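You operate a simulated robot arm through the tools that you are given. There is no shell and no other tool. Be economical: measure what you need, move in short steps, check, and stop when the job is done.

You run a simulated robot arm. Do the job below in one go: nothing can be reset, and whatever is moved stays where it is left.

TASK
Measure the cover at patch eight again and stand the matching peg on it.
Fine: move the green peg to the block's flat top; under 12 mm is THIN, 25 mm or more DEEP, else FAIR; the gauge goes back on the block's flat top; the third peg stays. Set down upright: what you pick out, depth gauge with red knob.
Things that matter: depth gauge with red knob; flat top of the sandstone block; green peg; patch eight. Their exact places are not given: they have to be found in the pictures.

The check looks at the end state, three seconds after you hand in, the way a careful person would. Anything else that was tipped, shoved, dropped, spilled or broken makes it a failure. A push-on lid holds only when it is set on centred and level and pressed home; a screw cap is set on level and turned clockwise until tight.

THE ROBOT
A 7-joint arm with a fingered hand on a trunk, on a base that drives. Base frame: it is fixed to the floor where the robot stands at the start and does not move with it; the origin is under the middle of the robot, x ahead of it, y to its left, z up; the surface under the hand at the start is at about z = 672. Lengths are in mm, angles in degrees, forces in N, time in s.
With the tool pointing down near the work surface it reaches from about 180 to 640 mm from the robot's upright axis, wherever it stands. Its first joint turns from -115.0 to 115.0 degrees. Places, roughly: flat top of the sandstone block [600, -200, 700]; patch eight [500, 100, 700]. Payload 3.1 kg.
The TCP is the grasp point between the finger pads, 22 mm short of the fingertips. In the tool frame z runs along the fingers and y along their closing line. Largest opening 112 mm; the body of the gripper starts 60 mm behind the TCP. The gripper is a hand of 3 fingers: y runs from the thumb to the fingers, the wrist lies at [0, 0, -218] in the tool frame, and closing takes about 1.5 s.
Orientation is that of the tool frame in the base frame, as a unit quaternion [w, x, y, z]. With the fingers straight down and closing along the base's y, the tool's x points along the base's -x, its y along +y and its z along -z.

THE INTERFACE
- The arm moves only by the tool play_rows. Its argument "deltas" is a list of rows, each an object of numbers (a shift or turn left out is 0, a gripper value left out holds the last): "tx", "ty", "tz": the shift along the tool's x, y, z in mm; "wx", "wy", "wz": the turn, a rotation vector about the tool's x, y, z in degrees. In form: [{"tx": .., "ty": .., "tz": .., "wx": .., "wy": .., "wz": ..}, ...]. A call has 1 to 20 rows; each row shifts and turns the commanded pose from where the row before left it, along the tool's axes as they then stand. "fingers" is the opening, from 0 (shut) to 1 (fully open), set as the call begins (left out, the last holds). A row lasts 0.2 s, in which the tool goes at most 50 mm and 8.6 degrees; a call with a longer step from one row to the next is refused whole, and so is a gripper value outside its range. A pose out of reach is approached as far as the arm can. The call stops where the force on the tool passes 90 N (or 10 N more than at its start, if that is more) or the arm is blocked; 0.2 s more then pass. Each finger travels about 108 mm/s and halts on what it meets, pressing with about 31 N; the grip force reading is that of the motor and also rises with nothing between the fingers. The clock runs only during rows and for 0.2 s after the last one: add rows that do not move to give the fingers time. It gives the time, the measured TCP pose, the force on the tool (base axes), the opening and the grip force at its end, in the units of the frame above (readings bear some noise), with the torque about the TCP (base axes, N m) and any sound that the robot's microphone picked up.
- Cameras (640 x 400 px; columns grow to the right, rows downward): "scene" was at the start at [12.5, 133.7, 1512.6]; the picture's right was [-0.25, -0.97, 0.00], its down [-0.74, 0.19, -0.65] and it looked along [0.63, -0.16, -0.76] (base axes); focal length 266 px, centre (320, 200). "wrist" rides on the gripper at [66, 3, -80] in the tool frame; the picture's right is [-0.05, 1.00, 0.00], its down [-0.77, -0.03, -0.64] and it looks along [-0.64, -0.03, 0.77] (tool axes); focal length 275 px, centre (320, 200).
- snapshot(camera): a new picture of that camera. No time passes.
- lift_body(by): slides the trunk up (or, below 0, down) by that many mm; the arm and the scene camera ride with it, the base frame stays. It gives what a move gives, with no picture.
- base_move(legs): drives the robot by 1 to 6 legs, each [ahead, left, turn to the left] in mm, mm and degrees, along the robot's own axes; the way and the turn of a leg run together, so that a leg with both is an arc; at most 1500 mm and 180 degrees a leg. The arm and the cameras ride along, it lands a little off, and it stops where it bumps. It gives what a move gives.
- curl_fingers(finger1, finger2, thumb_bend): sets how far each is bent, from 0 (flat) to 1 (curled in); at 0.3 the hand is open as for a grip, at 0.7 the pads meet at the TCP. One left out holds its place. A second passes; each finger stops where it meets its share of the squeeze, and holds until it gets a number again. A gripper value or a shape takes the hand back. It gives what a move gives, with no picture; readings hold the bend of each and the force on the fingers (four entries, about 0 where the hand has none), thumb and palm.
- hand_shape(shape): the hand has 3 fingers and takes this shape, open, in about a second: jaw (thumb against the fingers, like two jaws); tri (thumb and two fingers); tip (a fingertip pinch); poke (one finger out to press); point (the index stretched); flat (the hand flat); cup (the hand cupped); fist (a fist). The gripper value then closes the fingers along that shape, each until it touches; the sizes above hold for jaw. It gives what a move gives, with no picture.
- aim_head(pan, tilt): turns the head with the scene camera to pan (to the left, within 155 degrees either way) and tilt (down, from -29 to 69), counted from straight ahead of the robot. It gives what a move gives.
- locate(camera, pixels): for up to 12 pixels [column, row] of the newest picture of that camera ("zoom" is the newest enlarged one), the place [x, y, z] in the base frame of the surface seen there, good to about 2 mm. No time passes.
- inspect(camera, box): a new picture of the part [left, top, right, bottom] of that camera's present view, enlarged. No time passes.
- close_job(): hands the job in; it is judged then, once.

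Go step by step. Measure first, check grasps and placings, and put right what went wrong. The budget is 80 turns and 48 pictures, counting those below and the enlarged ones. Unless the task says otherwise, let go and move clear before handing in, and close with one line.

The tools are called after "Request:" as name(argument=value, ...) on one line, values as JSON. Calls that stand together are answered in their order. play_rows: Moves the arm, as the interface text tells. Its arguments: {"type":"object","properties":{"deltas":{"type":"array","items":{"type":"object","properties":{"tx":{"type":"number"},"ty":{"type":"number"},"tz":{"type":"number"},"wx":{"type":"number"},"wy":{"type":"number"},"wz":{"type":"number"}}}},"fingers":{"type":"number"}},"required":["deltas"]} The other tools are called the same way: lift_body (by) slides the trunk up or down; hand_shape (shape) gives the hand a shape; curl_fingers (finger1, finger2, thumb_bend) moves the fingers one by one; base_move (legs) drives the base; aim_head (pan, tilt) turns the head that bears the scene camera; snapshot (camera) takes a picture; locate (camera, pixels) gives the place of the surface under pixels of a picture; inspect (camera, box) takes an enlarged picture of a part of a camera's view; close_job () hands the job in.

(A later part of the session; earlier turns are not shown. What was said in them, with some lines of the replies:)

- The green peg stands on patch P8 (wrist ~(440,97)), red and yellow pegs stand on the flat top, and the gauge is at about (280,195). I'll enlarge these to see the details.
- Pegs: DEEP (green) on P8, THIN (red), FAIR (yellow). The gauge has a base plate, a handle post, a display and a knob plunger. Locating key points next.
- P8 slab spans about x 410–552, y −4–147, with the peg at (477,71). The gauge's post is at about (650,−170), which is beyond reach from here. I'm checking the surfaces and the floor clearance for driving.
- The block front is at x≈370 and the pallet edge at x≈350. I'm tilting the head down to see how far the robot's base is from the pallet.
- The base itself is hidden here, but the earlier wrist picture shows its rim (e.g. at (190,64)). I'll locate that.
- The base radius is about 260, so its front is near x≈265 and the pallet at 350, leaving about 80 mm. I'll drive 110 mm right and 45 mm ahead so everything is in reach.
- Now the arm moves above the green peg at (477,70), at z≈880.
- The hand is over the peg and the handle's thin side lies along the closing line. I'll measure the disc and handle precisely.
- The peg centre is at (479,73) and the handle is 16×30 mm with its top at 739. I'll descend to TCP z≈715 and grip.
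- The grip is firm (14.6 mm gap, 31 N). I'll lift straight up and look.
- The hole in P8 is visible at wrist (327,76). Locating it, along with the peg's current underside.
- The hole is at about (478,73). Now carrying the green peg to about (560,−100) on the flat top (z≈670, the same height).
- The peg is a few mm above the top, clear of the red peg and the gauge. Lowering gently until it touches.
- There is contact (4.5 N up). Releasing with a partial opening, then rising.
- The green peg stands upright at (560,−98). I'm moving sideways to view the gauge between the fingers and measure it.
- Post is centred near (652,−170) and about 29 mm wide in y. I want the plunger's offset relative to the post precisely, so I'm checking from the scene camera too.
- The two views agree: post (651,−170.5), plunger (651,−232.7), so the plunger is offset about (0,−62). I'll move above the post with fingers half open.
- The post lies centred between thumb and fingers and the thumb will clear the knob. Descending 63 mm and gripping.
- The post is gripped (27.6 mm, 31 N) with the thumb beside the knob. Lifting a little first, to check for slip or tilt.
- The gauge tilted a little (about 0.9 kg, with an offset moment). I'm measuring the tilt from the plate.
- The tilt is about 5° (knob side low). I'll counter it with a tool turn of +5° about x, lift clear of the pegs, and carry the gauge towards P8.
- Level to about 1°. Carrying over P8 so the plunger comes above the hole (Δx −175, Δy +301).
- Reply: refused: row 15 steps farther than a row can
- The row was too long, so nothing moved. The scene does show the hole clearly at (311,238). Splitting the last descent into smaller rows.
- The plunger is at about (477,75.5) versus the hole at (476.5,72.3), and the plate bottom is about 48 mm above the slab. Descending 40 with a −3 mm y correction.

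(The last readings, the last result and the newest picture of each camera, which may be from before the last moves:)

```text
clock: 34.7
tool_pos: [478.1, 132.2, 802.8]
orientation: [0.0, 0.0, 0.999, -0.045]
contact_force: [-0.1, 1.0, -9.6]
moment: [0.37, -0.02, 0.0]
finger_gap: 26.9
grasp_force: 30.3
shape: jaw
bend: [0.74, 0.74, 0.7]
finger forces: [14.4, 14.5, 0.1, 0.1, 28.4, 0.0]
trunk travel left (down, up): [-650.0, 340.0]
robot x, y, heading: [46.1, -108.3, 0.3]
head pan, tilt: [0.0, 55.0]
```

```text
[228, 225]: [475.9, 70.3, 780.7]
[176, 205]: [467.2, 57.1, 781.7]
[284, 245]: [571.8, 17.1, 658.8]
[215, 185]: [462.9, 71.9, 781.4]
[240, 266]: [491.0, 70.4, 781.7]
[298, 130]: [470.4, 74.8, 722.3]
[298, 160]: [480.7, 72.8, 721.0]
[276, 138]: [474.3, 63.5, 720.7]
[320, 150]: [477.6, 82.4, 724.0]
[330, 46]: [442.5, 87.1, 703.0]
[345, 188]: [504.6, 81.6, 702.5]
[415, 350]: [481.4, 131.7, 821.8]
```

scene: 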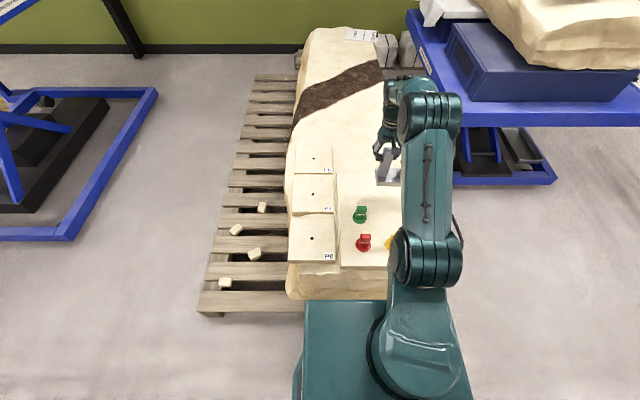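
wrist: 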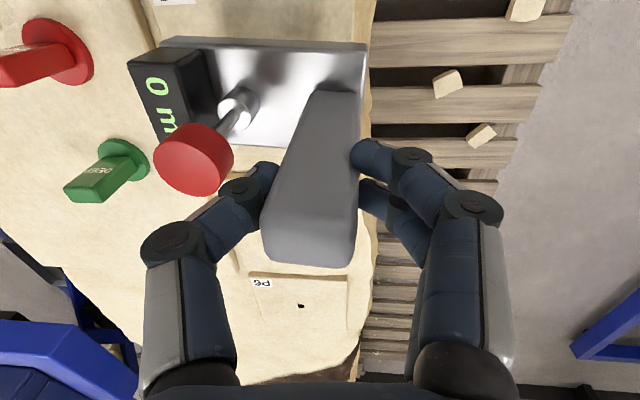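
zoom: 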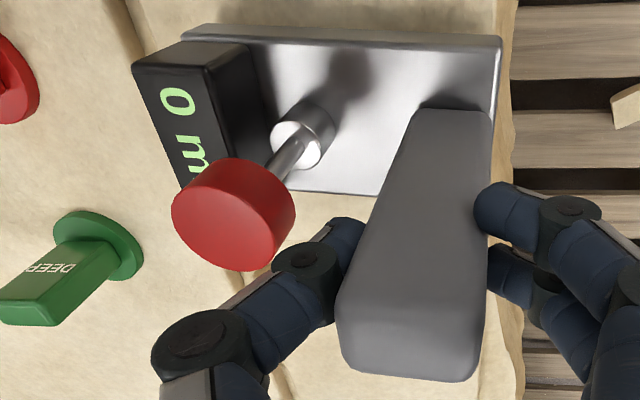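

The collar centre is at (475.7,73.3) and the hole at (476.5,72.5), so it's well aligned. Lowering gently until contact.

Request:
play_rows(deltas=[{"tx": -0.8, "tz": 4, "ty": 0.3}, {"tz": 3, "ty": 0.2}, {"tz": 1.5}, {}])

```text
clock: 35.7
tool_pos: [478.5, 133.5, 793.8]
orientation: [-0.001, 0.0, 0.999, -0.043]
contact_force: [-0.6, 1.6, -4.8]
moment: [0.12, -0.03, -0.02]
finger_gap: 26.5
grasp_force: 30.8
shape: jaw
bend: [0.74, 0.74, 0.7]
finger forces: [13.5, 16.1, 0.0, 0.0, 27.5, 0.0]
trunk travel left (down, up): [-650.0, 340.0]
robot x, y, heading: [46.0, -106.9, 0.3]
head pan, tilt: [0.0, 55.0]
```

First contact: the load dropped from about 9 to 5 N. A bit lower.

Request:
play_rows(deltas=[{"tz": 1}, {"tz": 1}, {}])

```text
clock: 36.5
tool_pos: [478.6, 132.0, 792.8]
orientation: [0.0, 0.0, 0.999, -0.043]
contact_force: [-1.4, -1.2, 0.6]
moment: [0.01, -0.05, 0.16]
finger_gap: 26.1
grasp_force: 31.2
shape: jaw
bend: [0.75, 0.74, 0.7]
finger forces: [11.1, 18.2, 0.0, 0.0, 27.5, 0.0]
trunk travel left (down, up): [-650.0, 340.0]
robot x, y, heading: [46.7, -110.4, 0.2]
head pan, tilt: [0.0, 55.0]
```

Weight is now on the slab. Releasing to a 50 mm gap (thumb still clear of the knob), then checking.

Request:
play_rows(deltas=[{}, {}, {}, {}], fingers=0.45)

Request:
play_rows(deltas=[{"tz": -15, "wx": -2.5}, {"tz": -25, "wx": -2.5}, {"tz": -30}, {"tz": -30}, {}])

Request:
inspect(camera="scene", box=[280, 190, 350, 260])

Request:
inspect(camera="wrist", box=[170, 40, 430, 240])

```text
clock: 37.5
tool_pos: [478.2, 132.5, 792.2]
orientation: [-0.001, 0.0, 0.999, -0.043]
contact_force: [-0.7, -0.5, 0.0]
moment: [0.0, -0.02, 0.02]
finger_gap: 49.8
grasp_force: 0.0
shape: jaw
bend: [0.73, 0.73, 0.7]
finger forces: [0.1, 0.0, 0.1, 0.0, 0.1, 0.1]
trunk travel left (down, up): [-650.0, 340.0]
robot x, y, heading: [44.9, -107.9, 0.3]
head pan, tilt: [0.0, 55.0]
```

```text
clock: 38.7
tool_pos: [478.7, 135.3, 892.3]
orientation: [0.0, 0.0, 1.0, -0.001]
contact_force: [0.5, 0.1, -0.8]
moment: [-0.01, 0.01, 0.03]
finger_gap: 49.9
grasp_force: 0.1
shape: jaw
bend: [0.73, 0.73, 0.7]
finger forces: [0.1, 0.1, 0.0, 0.0, 0.0, 0.1]
trunk travel left (down, up): [-650.0, 340.0]
robot x, y, heading: [44.6, -113.6, 0.3]
head pan, tilt: [0.0, 55.0]
```

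```text
5.71 times, centred on (315, 225) of scene
```

zoom: 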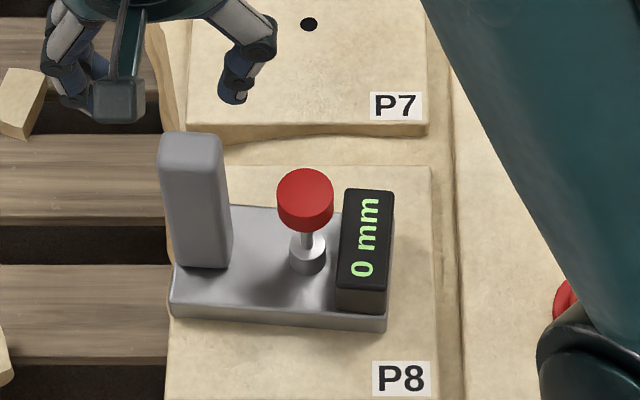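

```text
2.00 times, centred on (300, 140) of wrist
```

zoom: 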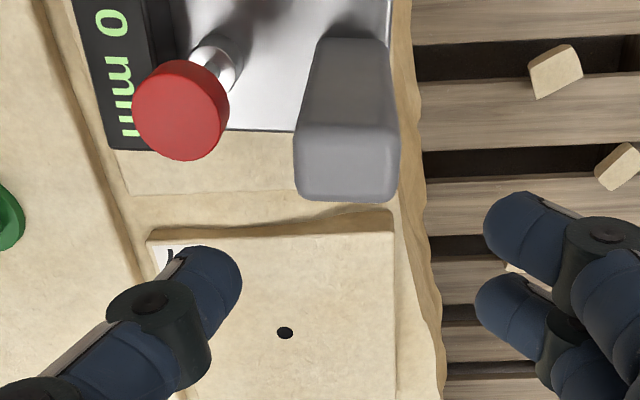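

The gauge sits flat on P8. Locating the plunger to check the alignment and where to press.

Request:
locate(camera="zoom", pixels=[[180, 115], [136, 110], [226, 115], [180, 158], [180, 75], [222, 62], [235, 70], [300, 100], [395, 100], [345, 195], [345, 130], [285, 332]])

```text
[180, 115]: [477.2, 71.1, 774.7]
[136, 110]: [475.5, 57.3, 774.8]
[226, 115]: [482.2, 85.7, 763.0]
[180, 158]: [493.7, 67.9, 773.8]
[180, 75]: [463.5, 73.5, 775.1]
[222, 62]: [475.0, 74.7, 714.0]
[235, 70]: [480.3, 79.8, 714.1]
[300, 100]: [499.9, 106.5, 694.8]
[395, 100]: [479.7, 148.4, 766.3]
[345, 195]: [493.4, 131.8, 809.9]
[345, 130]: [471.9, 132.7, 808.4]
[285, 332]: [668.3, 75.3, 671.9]
```

Plunger centre (477.5,71.3) is over the hole. I'll close the fingers, turn the hand −90° so the splay stays clear of the post, and move over the knob.

Request:
play_rows(deltas=[{"wz": -8.5}, {"wz": -8.5}, {"wz": -8.5}, {"wz": -8.5}, {"wz": -8.5}, {"wz": -8.5}, {"wz": -8.5}, {"wz": -8.5}, {"wz": -8.5}, {"wz": -8.5}, {"wz": -5}, {"tx": 32}, {"tx": 32}, {}], fingers=0)

Request:
snapshot(camera="wrist")

Request:
snapshot(camera="scene")

```text
clock: 41.7
tool_pos: [474.4, 70.3, 891.0]
orientation: [0.0, -0.707, 0.707, 0.0]
contact_force: [1.4, -0.2, 0.4]
moment: [0.04, 0.02, -0.03]
finger_gap: 0.3
grasp_force: 31.0
shape: jaw
bend: [0.68, 0.68, 0.77]
finger forces: [0.0, 0.1, 0.0, 0.0, 0.0, 0.0]
trunk travel left (down, up): [-650.0, 340.0]
robot x, y, heading: [41.6, -109.3, -0.0]
head pan, tilt: [0.0, 55.0]
```

```text
14 pictures are left
```

wrist: 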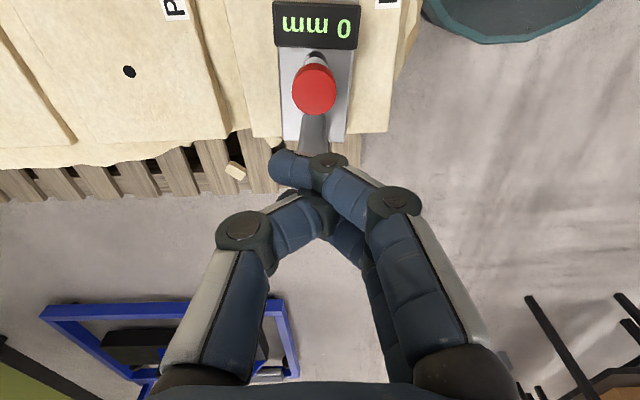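

```text
13 pictures are left
```

scene: 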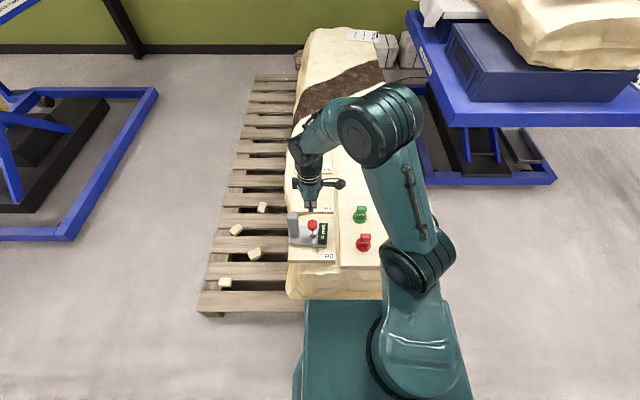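

The fingers cross slightly when fully shut, so I'll use a small 9 mm gap for symmetric tips and descend to just above the knob (top z≈775).

Request:
play_rows(deltas=[{"tz": 20}, {"tz": 25}, {"tz": 25}, {"tz": 15}, {}, {"tz": 3}, {"tz": 3}, {"tz": 2}, {}], fingers=0.08)

Request:
snapshot(camera="wrist")

```text
clock: 43.7
tool_pos: [475.6, 71.4, 799.0]
orientation: [0.0, -0.707, 0.707, 0.0]
contact_force: [-0.6, 0.2, 0.4]
moment: [0.04, -0.01, 0.0]
finger_gap: 0.7
grasp_force: 0.1
shape: jaw
bend: [0.74, 0.74, 0.78]
finger forces: [0.0, 0.0, 0.1, 0.0, 0.0, 0.1]
trunk travel left (down, up): [-650.0, 340.0]
robot x, y, heading: [40.6, -108.8, 0.1]
head pan, tilt: [0.0, 55.0]
```

```text
12 pictures are left
```

wrist: 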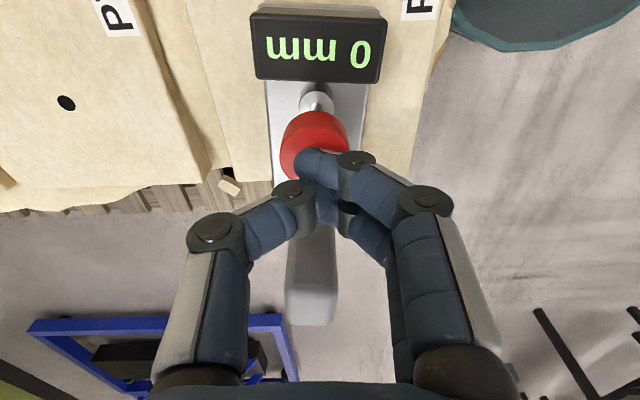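

The tips are on the knob and the wrist camera sees the display. Pressing down in small steps.

Request:
play_rows(deltas=[{"tz": 2}, {"tz": 2}, {"tz": 2}, {"tz": 2}, {}])

```text
clock: 44.9
tool_pos: [478.1, 72.7, 790.9]
orientation: [0.0, -0.707, 0.707, 0.0]
contact_force: [-0.5, 0.5, 1.7]
moment: [0.02, -0.02, -0.01]
finger_gap: 1.0
grasp_force: 0.0
shape: jaw
bend: [0.75, 0.75, 0.78]
finger forces: [0.0, 0.1, 0.0, 0.1, 0.1, 0.0]
trunk travel left (down, up): [-650.0, 340.0]
robot x, y, heading: [47.3, -109.6, 0.2]
head pan, tilt: [0.0, 55.0]
```

Request:
play_rows(deltas=[{"tz": 2}, {"tz": 2}, {"tz": 2}, {"tz": 2}, {}])

Request:
inspect(camera="wrist", box=[220, 0, 420, 220])

```text
clock: 46.1
tool_pos: [475.8, 71.0, 781.9]
orientation: [0.0, -0.707, 0.707, -0.001]
contact_force: [-0.2, 0.2, 1.2]
moment: [0.0, -0.02, 0.02]
finger_gap: 1.4
grasp_force: 0.1
shape: jaw
bend: [0.75, 0.75, 0.78]
finger forces: [0.0, 0.1, 0.0, 0.0, 0.0, 0.0]
trunk travel left (down, up): [-650.0, 340.0]
robot x, y, heading: [43.7, -108.4, 0.2]
head pan, tilt: [0.0, 55.0]
```

```text
1.82 times, centred on (320, 110) of wrist
```

zoom: 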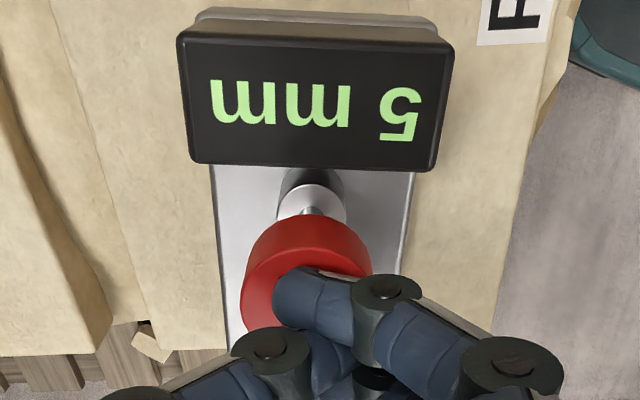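

Reading 5 mm and still sliding freely (1–2 N). Pressing further until it bottoms.

Request:
play_rows(deltas=[{"tz": 2}, {"tz": 2}, {"tz": 2}, {"tz": 2}, {}])

Request:
play_rows(deltas=[{"tz": 2}, {"tz": 1}, {}])

Request:
inspect(camera="wrist", box=[220, 0, 420, 220])

```text
clock: 47.3
tool_pos: [478.6, 71.7, 776.1]
orientation: [0.0, 0.707, -0.707, 0.002]
contact_force: [0.5, -0.3, 12.9]
moment: [-0.02, -0.04, 0.03]
finger_gap: 2.4
grasp_force: 0.1
shape: jaw
bend: [0.75, 0.75, 0.76]
finger forces: [0.0, 0.1, 0.1, 0.1, 0.1, 0.0]
trunk travel left (down, up): [-650.0, 340.0]
robot x, y, heading: [48.2, -108.1, -0.2]
head pan, tilt: [0.0, 55.0]
```

```text
clock: 48.1
tool_pos: [475.9, 71.1, 773.8]
orientation: [-0.003, 0.707, -0.707, 0.001]
contact_force: [6.0, -0.2, 38.0]
moment: [0.0, -0.11, -0.04]
finger_gap: 5.4
grasp_force: 0.0
shape: jaw
bend: [0.77, 0.76, 0.76]
finger forces: [0.1, 0.0, 0.0, 0.1, 34.8, 0.1]
trunk travel left (down, up): [-650.0, 340.0]
robot x, y, heading: [40.7, -113.8, -0.1]
head pan, tilt: [0.0, 55.0]
```

```text
1.82 times, centred on (320, 110) of wrist
```

zoom: 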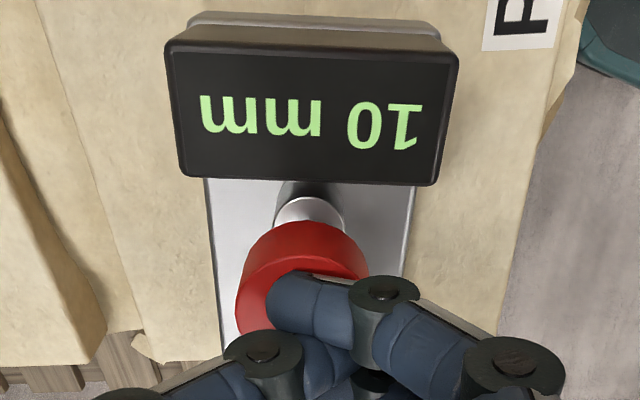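

It bottomed (38 N) at **10 mm**, under 12, so the match is THIN (red peg). Rising off, turning back, and going above the post with the fingers half open.

Request:
play_rows(deltas=[{"tz": -10}, {"tz": -20}, {"tz": -30}, {"tz": -30}, {"tz": -28}, {}])

Request:
play_rows(deltas=[{"tx": -33}, {"tx": -32.5}, {"wz": 8.5}, {"wz": 8.5}, {"wz": 8.5}, {"wz": 8.5}, {"wz": 8.5}, {"wz": 8.5}, {"wz": 8.5}, {"wz": 8.5}, {"wz": 8.5}, {"wz": 8.5}, {"wz": 5}, {"tz": 20}, {"tz": 20}, {}], fingers=0.5)

Request:
snapshot(camera="wrist")

```text
clock: 49.5
tool_pos: [476.4, 70.7, 888.3]
orientation: [0.0, -0.707, 0.707, -0.001]
contact_force: [0.5, -0.8, -0.3]
moment: [0.02, 0.0, -0.01]
finger_gap: 3.0
grasp_force: 0.1
shape: jaw
bend: [0.75, 0.75, 0.75]
finger forces: [0.0, 0.0, 0.0, 0.0, 0.0, 0.0]
trunk travel left (down, up): [-650.0, 340.0]
robot x, y, heading: [48.2, -106.8, -0.1]
head pan, tilt: [0.0, 55.0]
```

```text
clock: 52.9
tool_pos: [477.0, 136.5, 850.2]
orientation: [0.0, 0.0, 1.0, 0.001]
contact_force: [1.0, 0.0, 0.5]
moment: [-0.03, 0.0, 0.02]
finger_gap: 55.5
grasp_force: 0.1
shape: jaw
bend: [0.73, 0.73, 0.7]
finger forces: [0.1, 0.0, 0.0, 0.1, 0.1, 0.0]
trunk travel left (down, up): [-650.0, 340.0]
robot x, y, heading: [42.2, -107.3, 0.2]
head pan, tilt: [0.0, 55.0]
```

```text
9 pictures are left
```

wrist: 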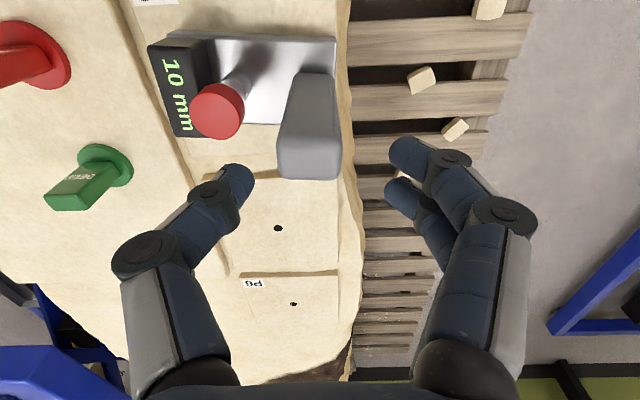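

The display holds 10 mm. The post is about 4 mm off centre compared with the first approach, so I'm locating it to correct.

Request:
locate(camera="wrist", pixels=[[281, 160], [338, 160], [310, 176], [310, 145], [220, 105], [200, 40], [335, 42]])

```text
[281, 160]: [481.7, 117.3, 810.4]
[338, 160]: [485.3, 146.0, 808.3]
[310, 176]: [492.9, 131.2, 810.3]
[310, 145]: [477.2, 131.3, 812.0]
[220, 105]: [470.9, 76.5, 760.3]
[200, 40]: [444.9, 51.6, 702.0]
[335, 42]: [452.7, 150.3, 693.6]
```

Request:
play_rows(deltas=[{"tx": -3, "ty": -3.5}, {"tz": 18}, {"tz": 18}, {"tz": 12}, {"tz": 11}, {}])

Request:
play_rows(deltas=[{}, {}, {}, {}, {}, {}], fingers=0)

Request:
play_rows(deltas=[{"tz": -3, "wx": 2.5}, {"tz": -5, "wx": 2.5}, {"tz": -15}, {"tz": -20}, {"tz": -25}, {"tz": -25}, {}])

Request:
snapshot(camera="wrist")

```text
clock: 54.3
tool_pos: [479.7, 134.2, 791.0]
orientation: [0.0, -0.001, 1.0, 0.0]
contact_force: [0.7, -0.5, 0.2]
moment: [-0.05, 0.04, 0.03]
finger_gap: 55.4
grasp_force: 0.1
shape: jaw
bend: [0.73, 0.73, 0.7]
finger forces: [0.1, 0.0, 0.1, 0.0, 0.0, 0.0]
trunk travel left (down, up): [-650.0, 340.0]
robot x, y, heading: [40.1, -111.1, -0.1]
head pan, tilt: [0.0, 55.0]
```

```text
clock: 55.7
tool_pos: [481.2, 134.0, 791.3]
orientation: [0.0, 0.0, 1.0, 0.0]
contact_force: [-1.0, -0.3, -0.5]
moment: [0.0, -0.02, 0.15]
finger_gap: 26.7
grasp_force: 31.3
shape: jaw
bend: [0.73, 0.73, 0.7]
finger forces: [14.5, 15.2, 0.0, 0.1, 27.7, 0.1]
trunk travel left (down, up): [-650.0, 340.0]
robot x, y, heading: [47.6, -106.7, 0.3]
head pan, tilt: [0.0, 55.0]
```

```text
clock: 57.3
tool_pos: [479.9, 142.4, 882.5]
orientation: [-0.001, 0.0, 0.999, -0.045]
contact_force: [0.9, 0.0, -9.2]
moment: [0.41, -0.02, 0.01]
finger_gap: 24.4
grasp_force: 30.7
shape: jaw
bend: [0.75, 0.73, 0.7]
finger forces: [13.1, 20.0, 0.1, 0.0, 27.2, 0.0]
trunk travel left (down, up): [-650.0, 340.0]
robot x, y, heading: [45.6, -107.6, 0.0]
head pan, tilt: [0.0, 55.0]
```

```text
8 pictures are left
```

wrist: 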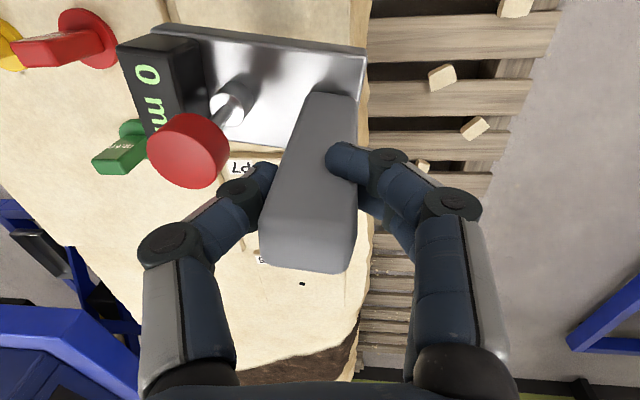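

Lifted, with about 8° yaw in the grip. Checking level before travelling.

Request:
locate(camera="wrist", pixels=[[215, 36], [355, 52], [230, 60], [330, 75], [270, 135], [310, 90], [188, 165], [270, 245], [345, 245]])

```text
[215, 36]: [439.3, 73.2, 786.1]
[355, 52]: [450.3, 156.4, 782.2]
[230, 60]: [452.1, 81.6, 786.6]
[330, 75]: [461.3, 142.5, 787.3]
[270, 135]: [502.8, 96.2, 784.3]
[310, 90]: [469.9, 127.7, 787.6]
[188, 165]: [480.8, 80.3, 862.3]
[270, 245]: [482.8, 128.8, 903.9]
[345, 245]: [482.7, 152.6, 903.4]
```

Level. Carrying it back to its original place on the flat top (Δx +171, Δy −311), slowly.

Request:
play_rows(deltas=[{"tx": -5, "ty": -9, "tz": 0.8}, {"tx": -9, "ty": -17, "tz": 1.5}, {"tx": -13, "ty": -23, "tz": 2}, {"tx": -13, "ty": -24, "tz": 2.1}, {"tx": -13, "ty": -24, "tz": 2.1}, {"tx": -13, "ty": -24, "tz": 2.1}, {"tx": -13, "ty": -24, "tz": 2.1}, {"tx": -13, "ty": -24, "tz": 2.1}, {"tx": -13, "ty": -24, "tz": 2.1}, {"tx": -13, "ty": -24, "tz": 2.1}, {"tx": -13, "ty": -24, "tz": 2.1}, {"tx": -13, "ty": -24, "tz": 2.1}, {"tx": -13, "ty": -20, "tz": 1.8}, {"tx": -9, "ty": -15, "tz": 1.3}, {"tx": -5, "ty": -9, "tz": 0.8}, {}, {}])

Request:
play_rows(deltas=[{"tz": 15, "ty": 1.3}, {"tz": 20, "ty": 1.7}, {"tz": 20, "ty": 1.7}, {"tz": 15, "ty": 1.3}, {}])

Request:
snapshot(camera="wrist")

```text
clock: 60.9
tool_pos: [651.4, -171.1, 883.8]
orientation: [-0.001, 0.0, 0.999, -0.044]
contact_force: [1.0, 0.5, -8.8]
moment: [0.41, 0.0, 0.0]
finger_gap: 23.6
grasp_force: 31.2
shape: jaw
bend: [0.75, 0.73, 0.7]
finger forces: [12.4, 20.2, 0.0, 0.0, 26.8, 0.1]
trunk travel left (down, up): [-650.0, 340.0]
robot x, y, heading: [47.8, -109.7, 0.2]
head pan, tilt: [0.0, 55.0]
```

```text
clock: 62.1
tool_pos: [652.1, -171.3, 813.8]
orientation: [0.0, 0.0, 0.999, -0.044]
contact_force: [-1.6, -1.0, -9.4]
moment: [0.39, 0.0, -0.01]
finger_gap: 23.6
grasp_force: 31.1
shape: jaw
bend: [0.75, 0.73, 0.7]
finger forces: [12.9, 20.2, 0.0, 0.1, 26.6, 0.1]
trunk travel left (down, up): [-650.0, 340.0]
robot x, y, heading: [46.0, -107.4, 0.0]
head pan, tilt: [0.0, 55.0]
```

```text
7 pictures are left
```

wrist: 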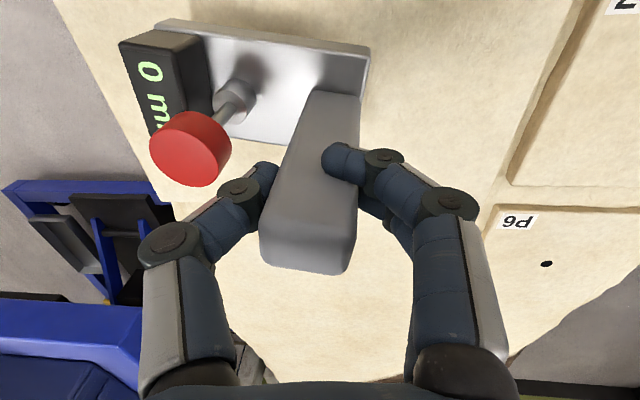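

About 25 mm remains. Lowering to contact.

Request:
play_rows(deltas=[{"tz": 8, "ty": 0.7}, {"tz": 8, "ty": 0.7}, {"tz": 4, "ty": 0.4}, {"tz": 2}, {"tz": 1}, {}])

Request:
play_rows(deltas=[{"tz": 1}, {}])

```text
clock: 63.5
tool_pos: [650.9, -170.7, 790.9]
orientation: [0.0, 0.0, 0.999, -0.043]
contact_force: [-1.2, 1.3, -2.1]
moment: [0.22, 0.0, -0.01]
finger_gap: 23.2
grasp_force: 30.9
shape: jaw
bend: [0.75, 0.73, 0.7]
finger forces: [12.3, 20.2, 0.0, 0.0, 26.2, 0.1]
trunk travel left (down, up): [-650.0, 340.0]
robot x, y, heading: [46.4, -106.4, 0.3]
head pan, tilt: [0.0, 55.0]
```

```text
clock: 64.1
tool_pos: [651.1, -170.3, 791.5]
orientation: [0.001, 0.0, 0.999, -0.044]
contact_force: [-2.8, 1.2, 3.1]
moment: [0.18, 0.02, -0.06]
finger_gap: 23.4
grasp_force: 30.8
shape: jaw
bend: [0.75, 0.73, 0.7]
finger forces: [13.7, 20.7, 0.0, 0.1, 26.5, 0.0]
trunk travel left (down, up): [-650.0, 340.0]
robot x, y, heading: [43.3, -110.4, 0.1]
head pan, tilt: [0.0, 55.0]
```

The gauge is resting. Releasing, rising, then turning +90° and moving over the red peg (~(452,−103)).

Request:
play_rows(deltas=[{}, {}, {}, {}], fingers=0.45)

Request:
play_rows(deltas=[{"tz": -15, "wx": -2.5}, {"tz": -25, "wx": -2.5}, {"tz": -30}, {"tz": -30}, {}, {"tx": 40, "ty": 14}, {"tx": 40, "ty": 14}, {"tx": 40, "ty": 14}, {"tx": 40, "ty": 14}, {"tx": 40, "ty": 14}, {}])

Request:
play_rows(deltas=[{"wz": 8.5}, {"wz": 8.5}, {"wz": 8.5}, {"wz": 8.5}, {"wz": 8.5}, {"wz": 8.5}, {"wz": 8.5}, {"wz": 8.5}, {"wz": 8.5}, {"wz": 8.5}, {"wz": 5}, {}], fingers=0.6)

Request:
snapshot(camera="wrist")

Request:
snapshot(camera="scene")

```text
clock: 65.1
tool_pos: [651.2, -171.1, 790.0]
orientation: [-0.001, 0.001, 0.999, -0.045]
contact_force: [-0.1, -0.8, -0.5]
moment: [0.0, -0.02, 0.04]
finger_gap: 49.9
grasp_force: 0.1
shape: jaw
bend: [0.73, 0.73, 0.7]
finger forces: [0.0, 0.0, 0.0, 0.1, 0.0, 0.0]
trunk travel left (down, up): [-650.0, 340.0]
robot x, y, heading: [45.1, -108.2, 0.1]
head pan, tilt: [0.0, 55.0]
```

```text
clock: 67.5
tool_pos: [449.8, -96.1, 888.8]
orientation: [0.0, 0.0, 1.0, 0.0]
contact_force: [0.2, 0.6, -0.4]
moment: [0.02, 0.03, -0.01]
finger_gap: 50.1
grasp_force: 0.0
shape: jaw
bend: [0.73, 0.73, 0.7]
finger forces: [0.0, 0.0, 0.0, 0.0, 0.1, 0.0]
trunk travel left (down, up): [-650.0, 340.0]
robot x, y, heading: [47.2, -107.3, -0.1]
head pan, tilt: [0.0, 55.0]
```

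```text
clock: 70.1
tool_pos: [452.1, -99.0, 889.0]
orientation: [0.0, 0.708, 0.706, -0.001]
contact_force: [1.0, 0.4, 0.3]
moment: [0.01, -0.02, -0.01]
finger_gap: 66.9
grasp_force: 0.0
shape: jaw
bend: [0.71, 0.71, 0.71]
finger forces: [0.1, 0.0, 0.1, 0.0, 0.0, 0.0]
trunk travel left (down, up): [-650.0, 340.0]
robot x, y, heading: [46.8, -109.4, 0.2]
head pan, tilt: [0.0, 55.0]
```

```text
6 pictures are left
```

wrist: 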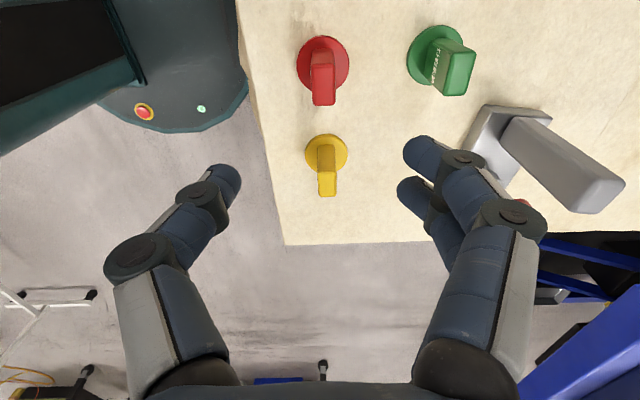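

```text
5 pictures are left
```

scene: 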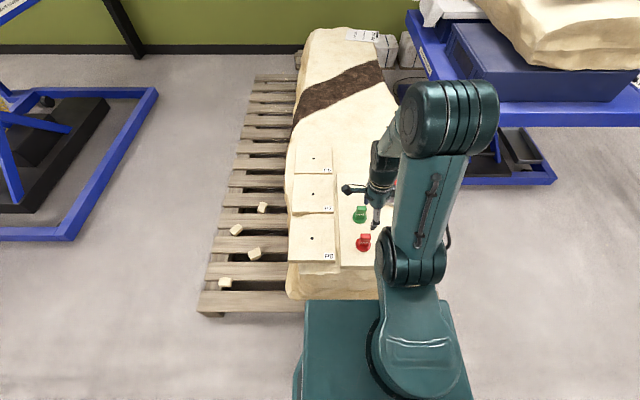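

All pegs and the gauge are standing. Measuring the red peg, at wrist (323,70).

Request:
locate(camera="wrist", pixels=[[301, 64], [345, 64], [323, 40], [313, 75], [333, 75], [315, 102], [333, 102], [323, 68], [323, 85], [327, 175], [431, 45]])

```text
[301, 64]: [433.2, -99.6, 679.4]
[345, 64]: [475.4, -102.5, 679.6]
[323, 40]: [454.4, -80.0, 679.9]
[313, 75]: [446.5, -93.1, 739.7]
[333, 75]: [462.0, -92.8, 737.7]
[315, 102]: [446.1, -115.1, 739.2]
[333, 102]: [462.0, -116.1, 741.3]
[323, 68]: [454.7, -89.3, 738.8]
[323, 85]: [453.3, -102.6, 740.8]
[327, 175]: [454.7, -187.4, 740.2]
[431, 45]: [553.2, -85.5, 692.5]
```

The red peg is at (454,−103). Correcting, descending to z≈715, gripping and lifting.

Request:
play_rows(deltas=[{"tx": -4, "ty": 2.5, "tz": 30}, {"tz": 30}, {"tz": 30}, {"tz": 30}, {"tz": 25}, {"tz": 15}, {"tz": 14}, {}])

Request:
play_rows(deltas=[{}, {}, {}, {}, {}, {}, {}], fingers=0)

Request:
play_rows(deltas=[{"tz": -10}, {"tz": -15}, {"tz": -25}, {"tz": -30}, {"tz": -30}, {}])

```text
clock: 71.9
tool_pos: [453.7, -102.0, 713.7]
orientation: [0.001, 0.707, 0.707, 0.001]
contact_force: [0.0, 0.1, 0.2]
moment: [-0.02, 0.01, -0.02]
finger_gap: 66.6
grasp_force: 0.1
shape: jaw
bend: [0.71, 0.71, 0.71]
finger forces: [0.0, 0.0, 0.0, 0.0, 0.0, 0.0]
trunk travel left (down, up): [-650.0, 340.0]
robot x, y, heading: [45.3, -105.1, 0.2]
head pan, tilt: [0.0, 55.0]
```

```text
clock: 73.5
tool_pos: [454.0, -102.5, 713.9]
orientation: [0.0, 0.707, 0.707, 0.0]
contact_force: [1.0, -0.7, 0.3]
moment: [0.02, -0.01, 0.02]
finger_gap: 14.5
grasp_force: 30.5
shape: jaw
bend: [0.72, 0.72, 0.7]
finger forces: [13.8, 13.8, 0.1, 0.1, 27.8, 0.1]
trunk travel left (down, up): [-650.0, 340.0]
robot x, y, heading: [44.8, -108.0, 0.1]
head pan, tilt: [0.0, 55.0]
```

```text
clock: 74.9
tool_pos: [454.8, -102.5, 827.0]
orientation: [0.0, 0.707, 0.707, -0.001]
contact_force: [0.0, 0.2, -0.5]
moment: [0.01, -0.02, -0.02]
finger_gap: 14.1
grasp_force: 30.9
shape: jaw
bend: [0.72, 0.72, 0.7]
finger forces: [14.0, 13.9, 0.0, 0.1, 28.0, 0.1]
trunk travel left (down, up): [-650.0, 340.0]
robot x, y, heading: [42.3, -107.7, 0.0]
head pan, tilt: [0.0, 55.0]
```

The red peg is held. Carrying it to the centre of P8 (477,72.5) and lowering close.

Request:
play_rows(deltas=[{"tx": 25, "ty": 3.3}, {"tx": 25, "ty": 3.3}, {"tx": 25, "ty": 3.3}, {"tx": 25, "ty": 3.3}, {"tx": 25, "ty": 3.3}, {"tx": 25, "ty": 3.3}, {"tx": 25, "ty": 3.2}, {}, {"tz": 25}, {"tz": 25}, {"tz": 25}, {"tz": 18}, {"tz": 10}, {"tz": 4}, {}])

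Request:
play_rows(deltas=[{"tz": 1}, {"tz": 1}, {}])

```text
clock: 78.1
tool_pos: [477.4, 74.8, 718.2]
orientation: [0.0, 0.707, 0.707, 0.0]
contact_force: [0.6, -0.6, -0.4]
moment: [-0.01, 0.01, -0.02]
finger_gap: 13.9
grasp_force: 30.8
shape: jaw
bend: [0.72, 0.72, 0.7]
finger forces: [14.0, 14.0, 0.0, 0.0, 27.9, 0.0]
trunk travel left (down, up): [-650.0, 340.0]
robot x, y, heading: [47.3, -107.9, 0.4]
head pan, tilt: [0.0, 55.0]
```

```text
clock: 78.9
tool_pos: [477.1, 74.6, 715.7]
orientation: [0.0, 0.707, 0.707, 0.0]
contact_force: [0.2, -1.0, -1.0]
moment: [0.0, 0.0, -0.01]
finger_gap: 14.0
grasp_force: 31.5
shape: jaw
bend: [0.72, 0.72, 0.7]
finger forces: [14.0, 13.8, 0.1, 0.0, 28.0, 0.0]
trunk travel left (down, up): [-650.0, 340.0]
robot x, y, heading: [44.7, -108.2, 0.2]
head pan, tilt: [0.0, 55.0]
```

Request:
play_rows(deltas=[{"tz": 1}, {"tz": 1}, {}])

```text
clock: 79.7
tool_pos: [476.8, 72.3, 715.5]
orientation: [0.0, 0.707, 0.708, 0.001]
contact_force: [0.0, 1.0, -0.7]
moment: [0.04, 0.0, -0.01]
finger_gap: 14.1
grasp_force: 31.1
shape: jaw
bend: [0.72, 0.72, 0.7]
finger forces: [14.0, 13.9, 0.0, 0.0, 27.8, 0.0]
trunk travel left (down, up): [-650.0, 340.0]
robot x, y, heading: [43.0, -108.3, 0.0]
head pan, tilt: [0.0, 55.0]
```

Request:
play_rows(deltas=[{"tz": 0.7}, {"tz": 0.7}, {}])

```text
clock: 80.5
tool_pos: [476.6, 73.0, 713.9]
orientation: [0.0, 0.707, 0.707, 0.0]
contact_force: [0.4, 0.0, 1.7]
moment: [0.0, -0.08, -0.03]
finger_gap: 14.0
grasp_force: 30.3
shape: jaw
bend: [0.72, 0.72, 0.7]
finger forces: [14.4, 14.3, 0.0, 0.0, 28.1, 0.0]
trunk travel left (down, up): [-650.0, 340.0]
robot x, y, heading: [44.7, -107.7, -0.5]
head pan, tilt: [0.0, 55.0]
```

Touching (1.7 N, moment changed). Releasing, rising and moving clear, then looking.

Request:
play_rows(deltas=[{}, {}, {}, {}, {}], fingers=0.5)

Request:
play_rows(deltas=[{"tz": -20}, {"tz": -30}, {"tz": -40}, {"tz": -45}, {"tz": -45}, {"tz": -45}, {"tz": -45}, {"tz": -45}, {"tx": -40, "ty": -10}, {"tx": -40, "ty": -10}, {"tx": -40, "ty": -10}, {"tx": -40, "ty": -10}, {"tx": -40, "ty": -10}, {"tx": -40}, {"tx": -40}, {}])

Request:
inspect(camera="scene", box=[270, 150, 430, 280])

```text
clock: 81.7
tool_pos: [477.6, 72.2, 714.0]
orientation: [0.0, 0.707, 0.708, 0.0]
contact_force: [0.2, 0.1, 0.3]
moment: [0.01, -0.01, -0.01]
finger_gap: 55.5
grasp_force: 0.0
shape: jaw
bend: [0.73, 0.73, 0.7]
finger forces: [0.0, 0.0, 0.1, 0.0, 0.0, 0.1]
trunk travel left (down, up): [-650.0, 340.0]
robot x, y, heading: [45.4, -108.4, 0.2]
head pan, tilt: [0.0, 55.0]
```

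```text
clock: 85.1
tool_pos: [425.7, -204.4, 1027.4]
orientation: [0.001, 0.707, 0.707, 0.0]
contact_force: [-0.6, 0.0, 0.3]
moment: [-0.02, 0.0, -0.02]
finger_gap: 55.6
grasp_force: 0.1
shape: jaw
bend: [0.73, 0.73, 0.7]
finger forces: [0.0, 0.0, 0.0, 0.0, 0.0, 0.0]
trunk travel left (down, up): [-650.0, 340.0]
robot x, y, heading: [42.4, -106.9, -0.2]
head pan, tilt: [0.0, 55.0]
```

```text
3.08 times, centred on (350, 215) of scene
```

zoom: 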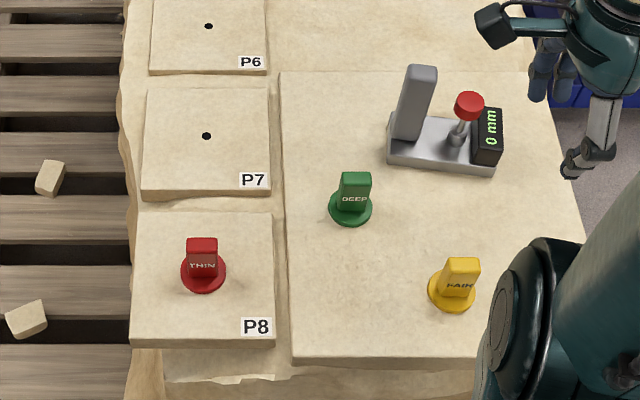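

The THIN peg stands on P8, the green peg and the gauge stand upright on the flat top, and the yellow peg is untouched; the hand is clear, so I'm handing in.

Request:
close_job()

```text
The job is handed in.
```

I measured the cover at patch eight at 10 mm, which is THIN, and stood the red THIN peg on it. The green peg and the gauge are upright on the block's flat top, the yellow peg was not moved, and the job is handed in.
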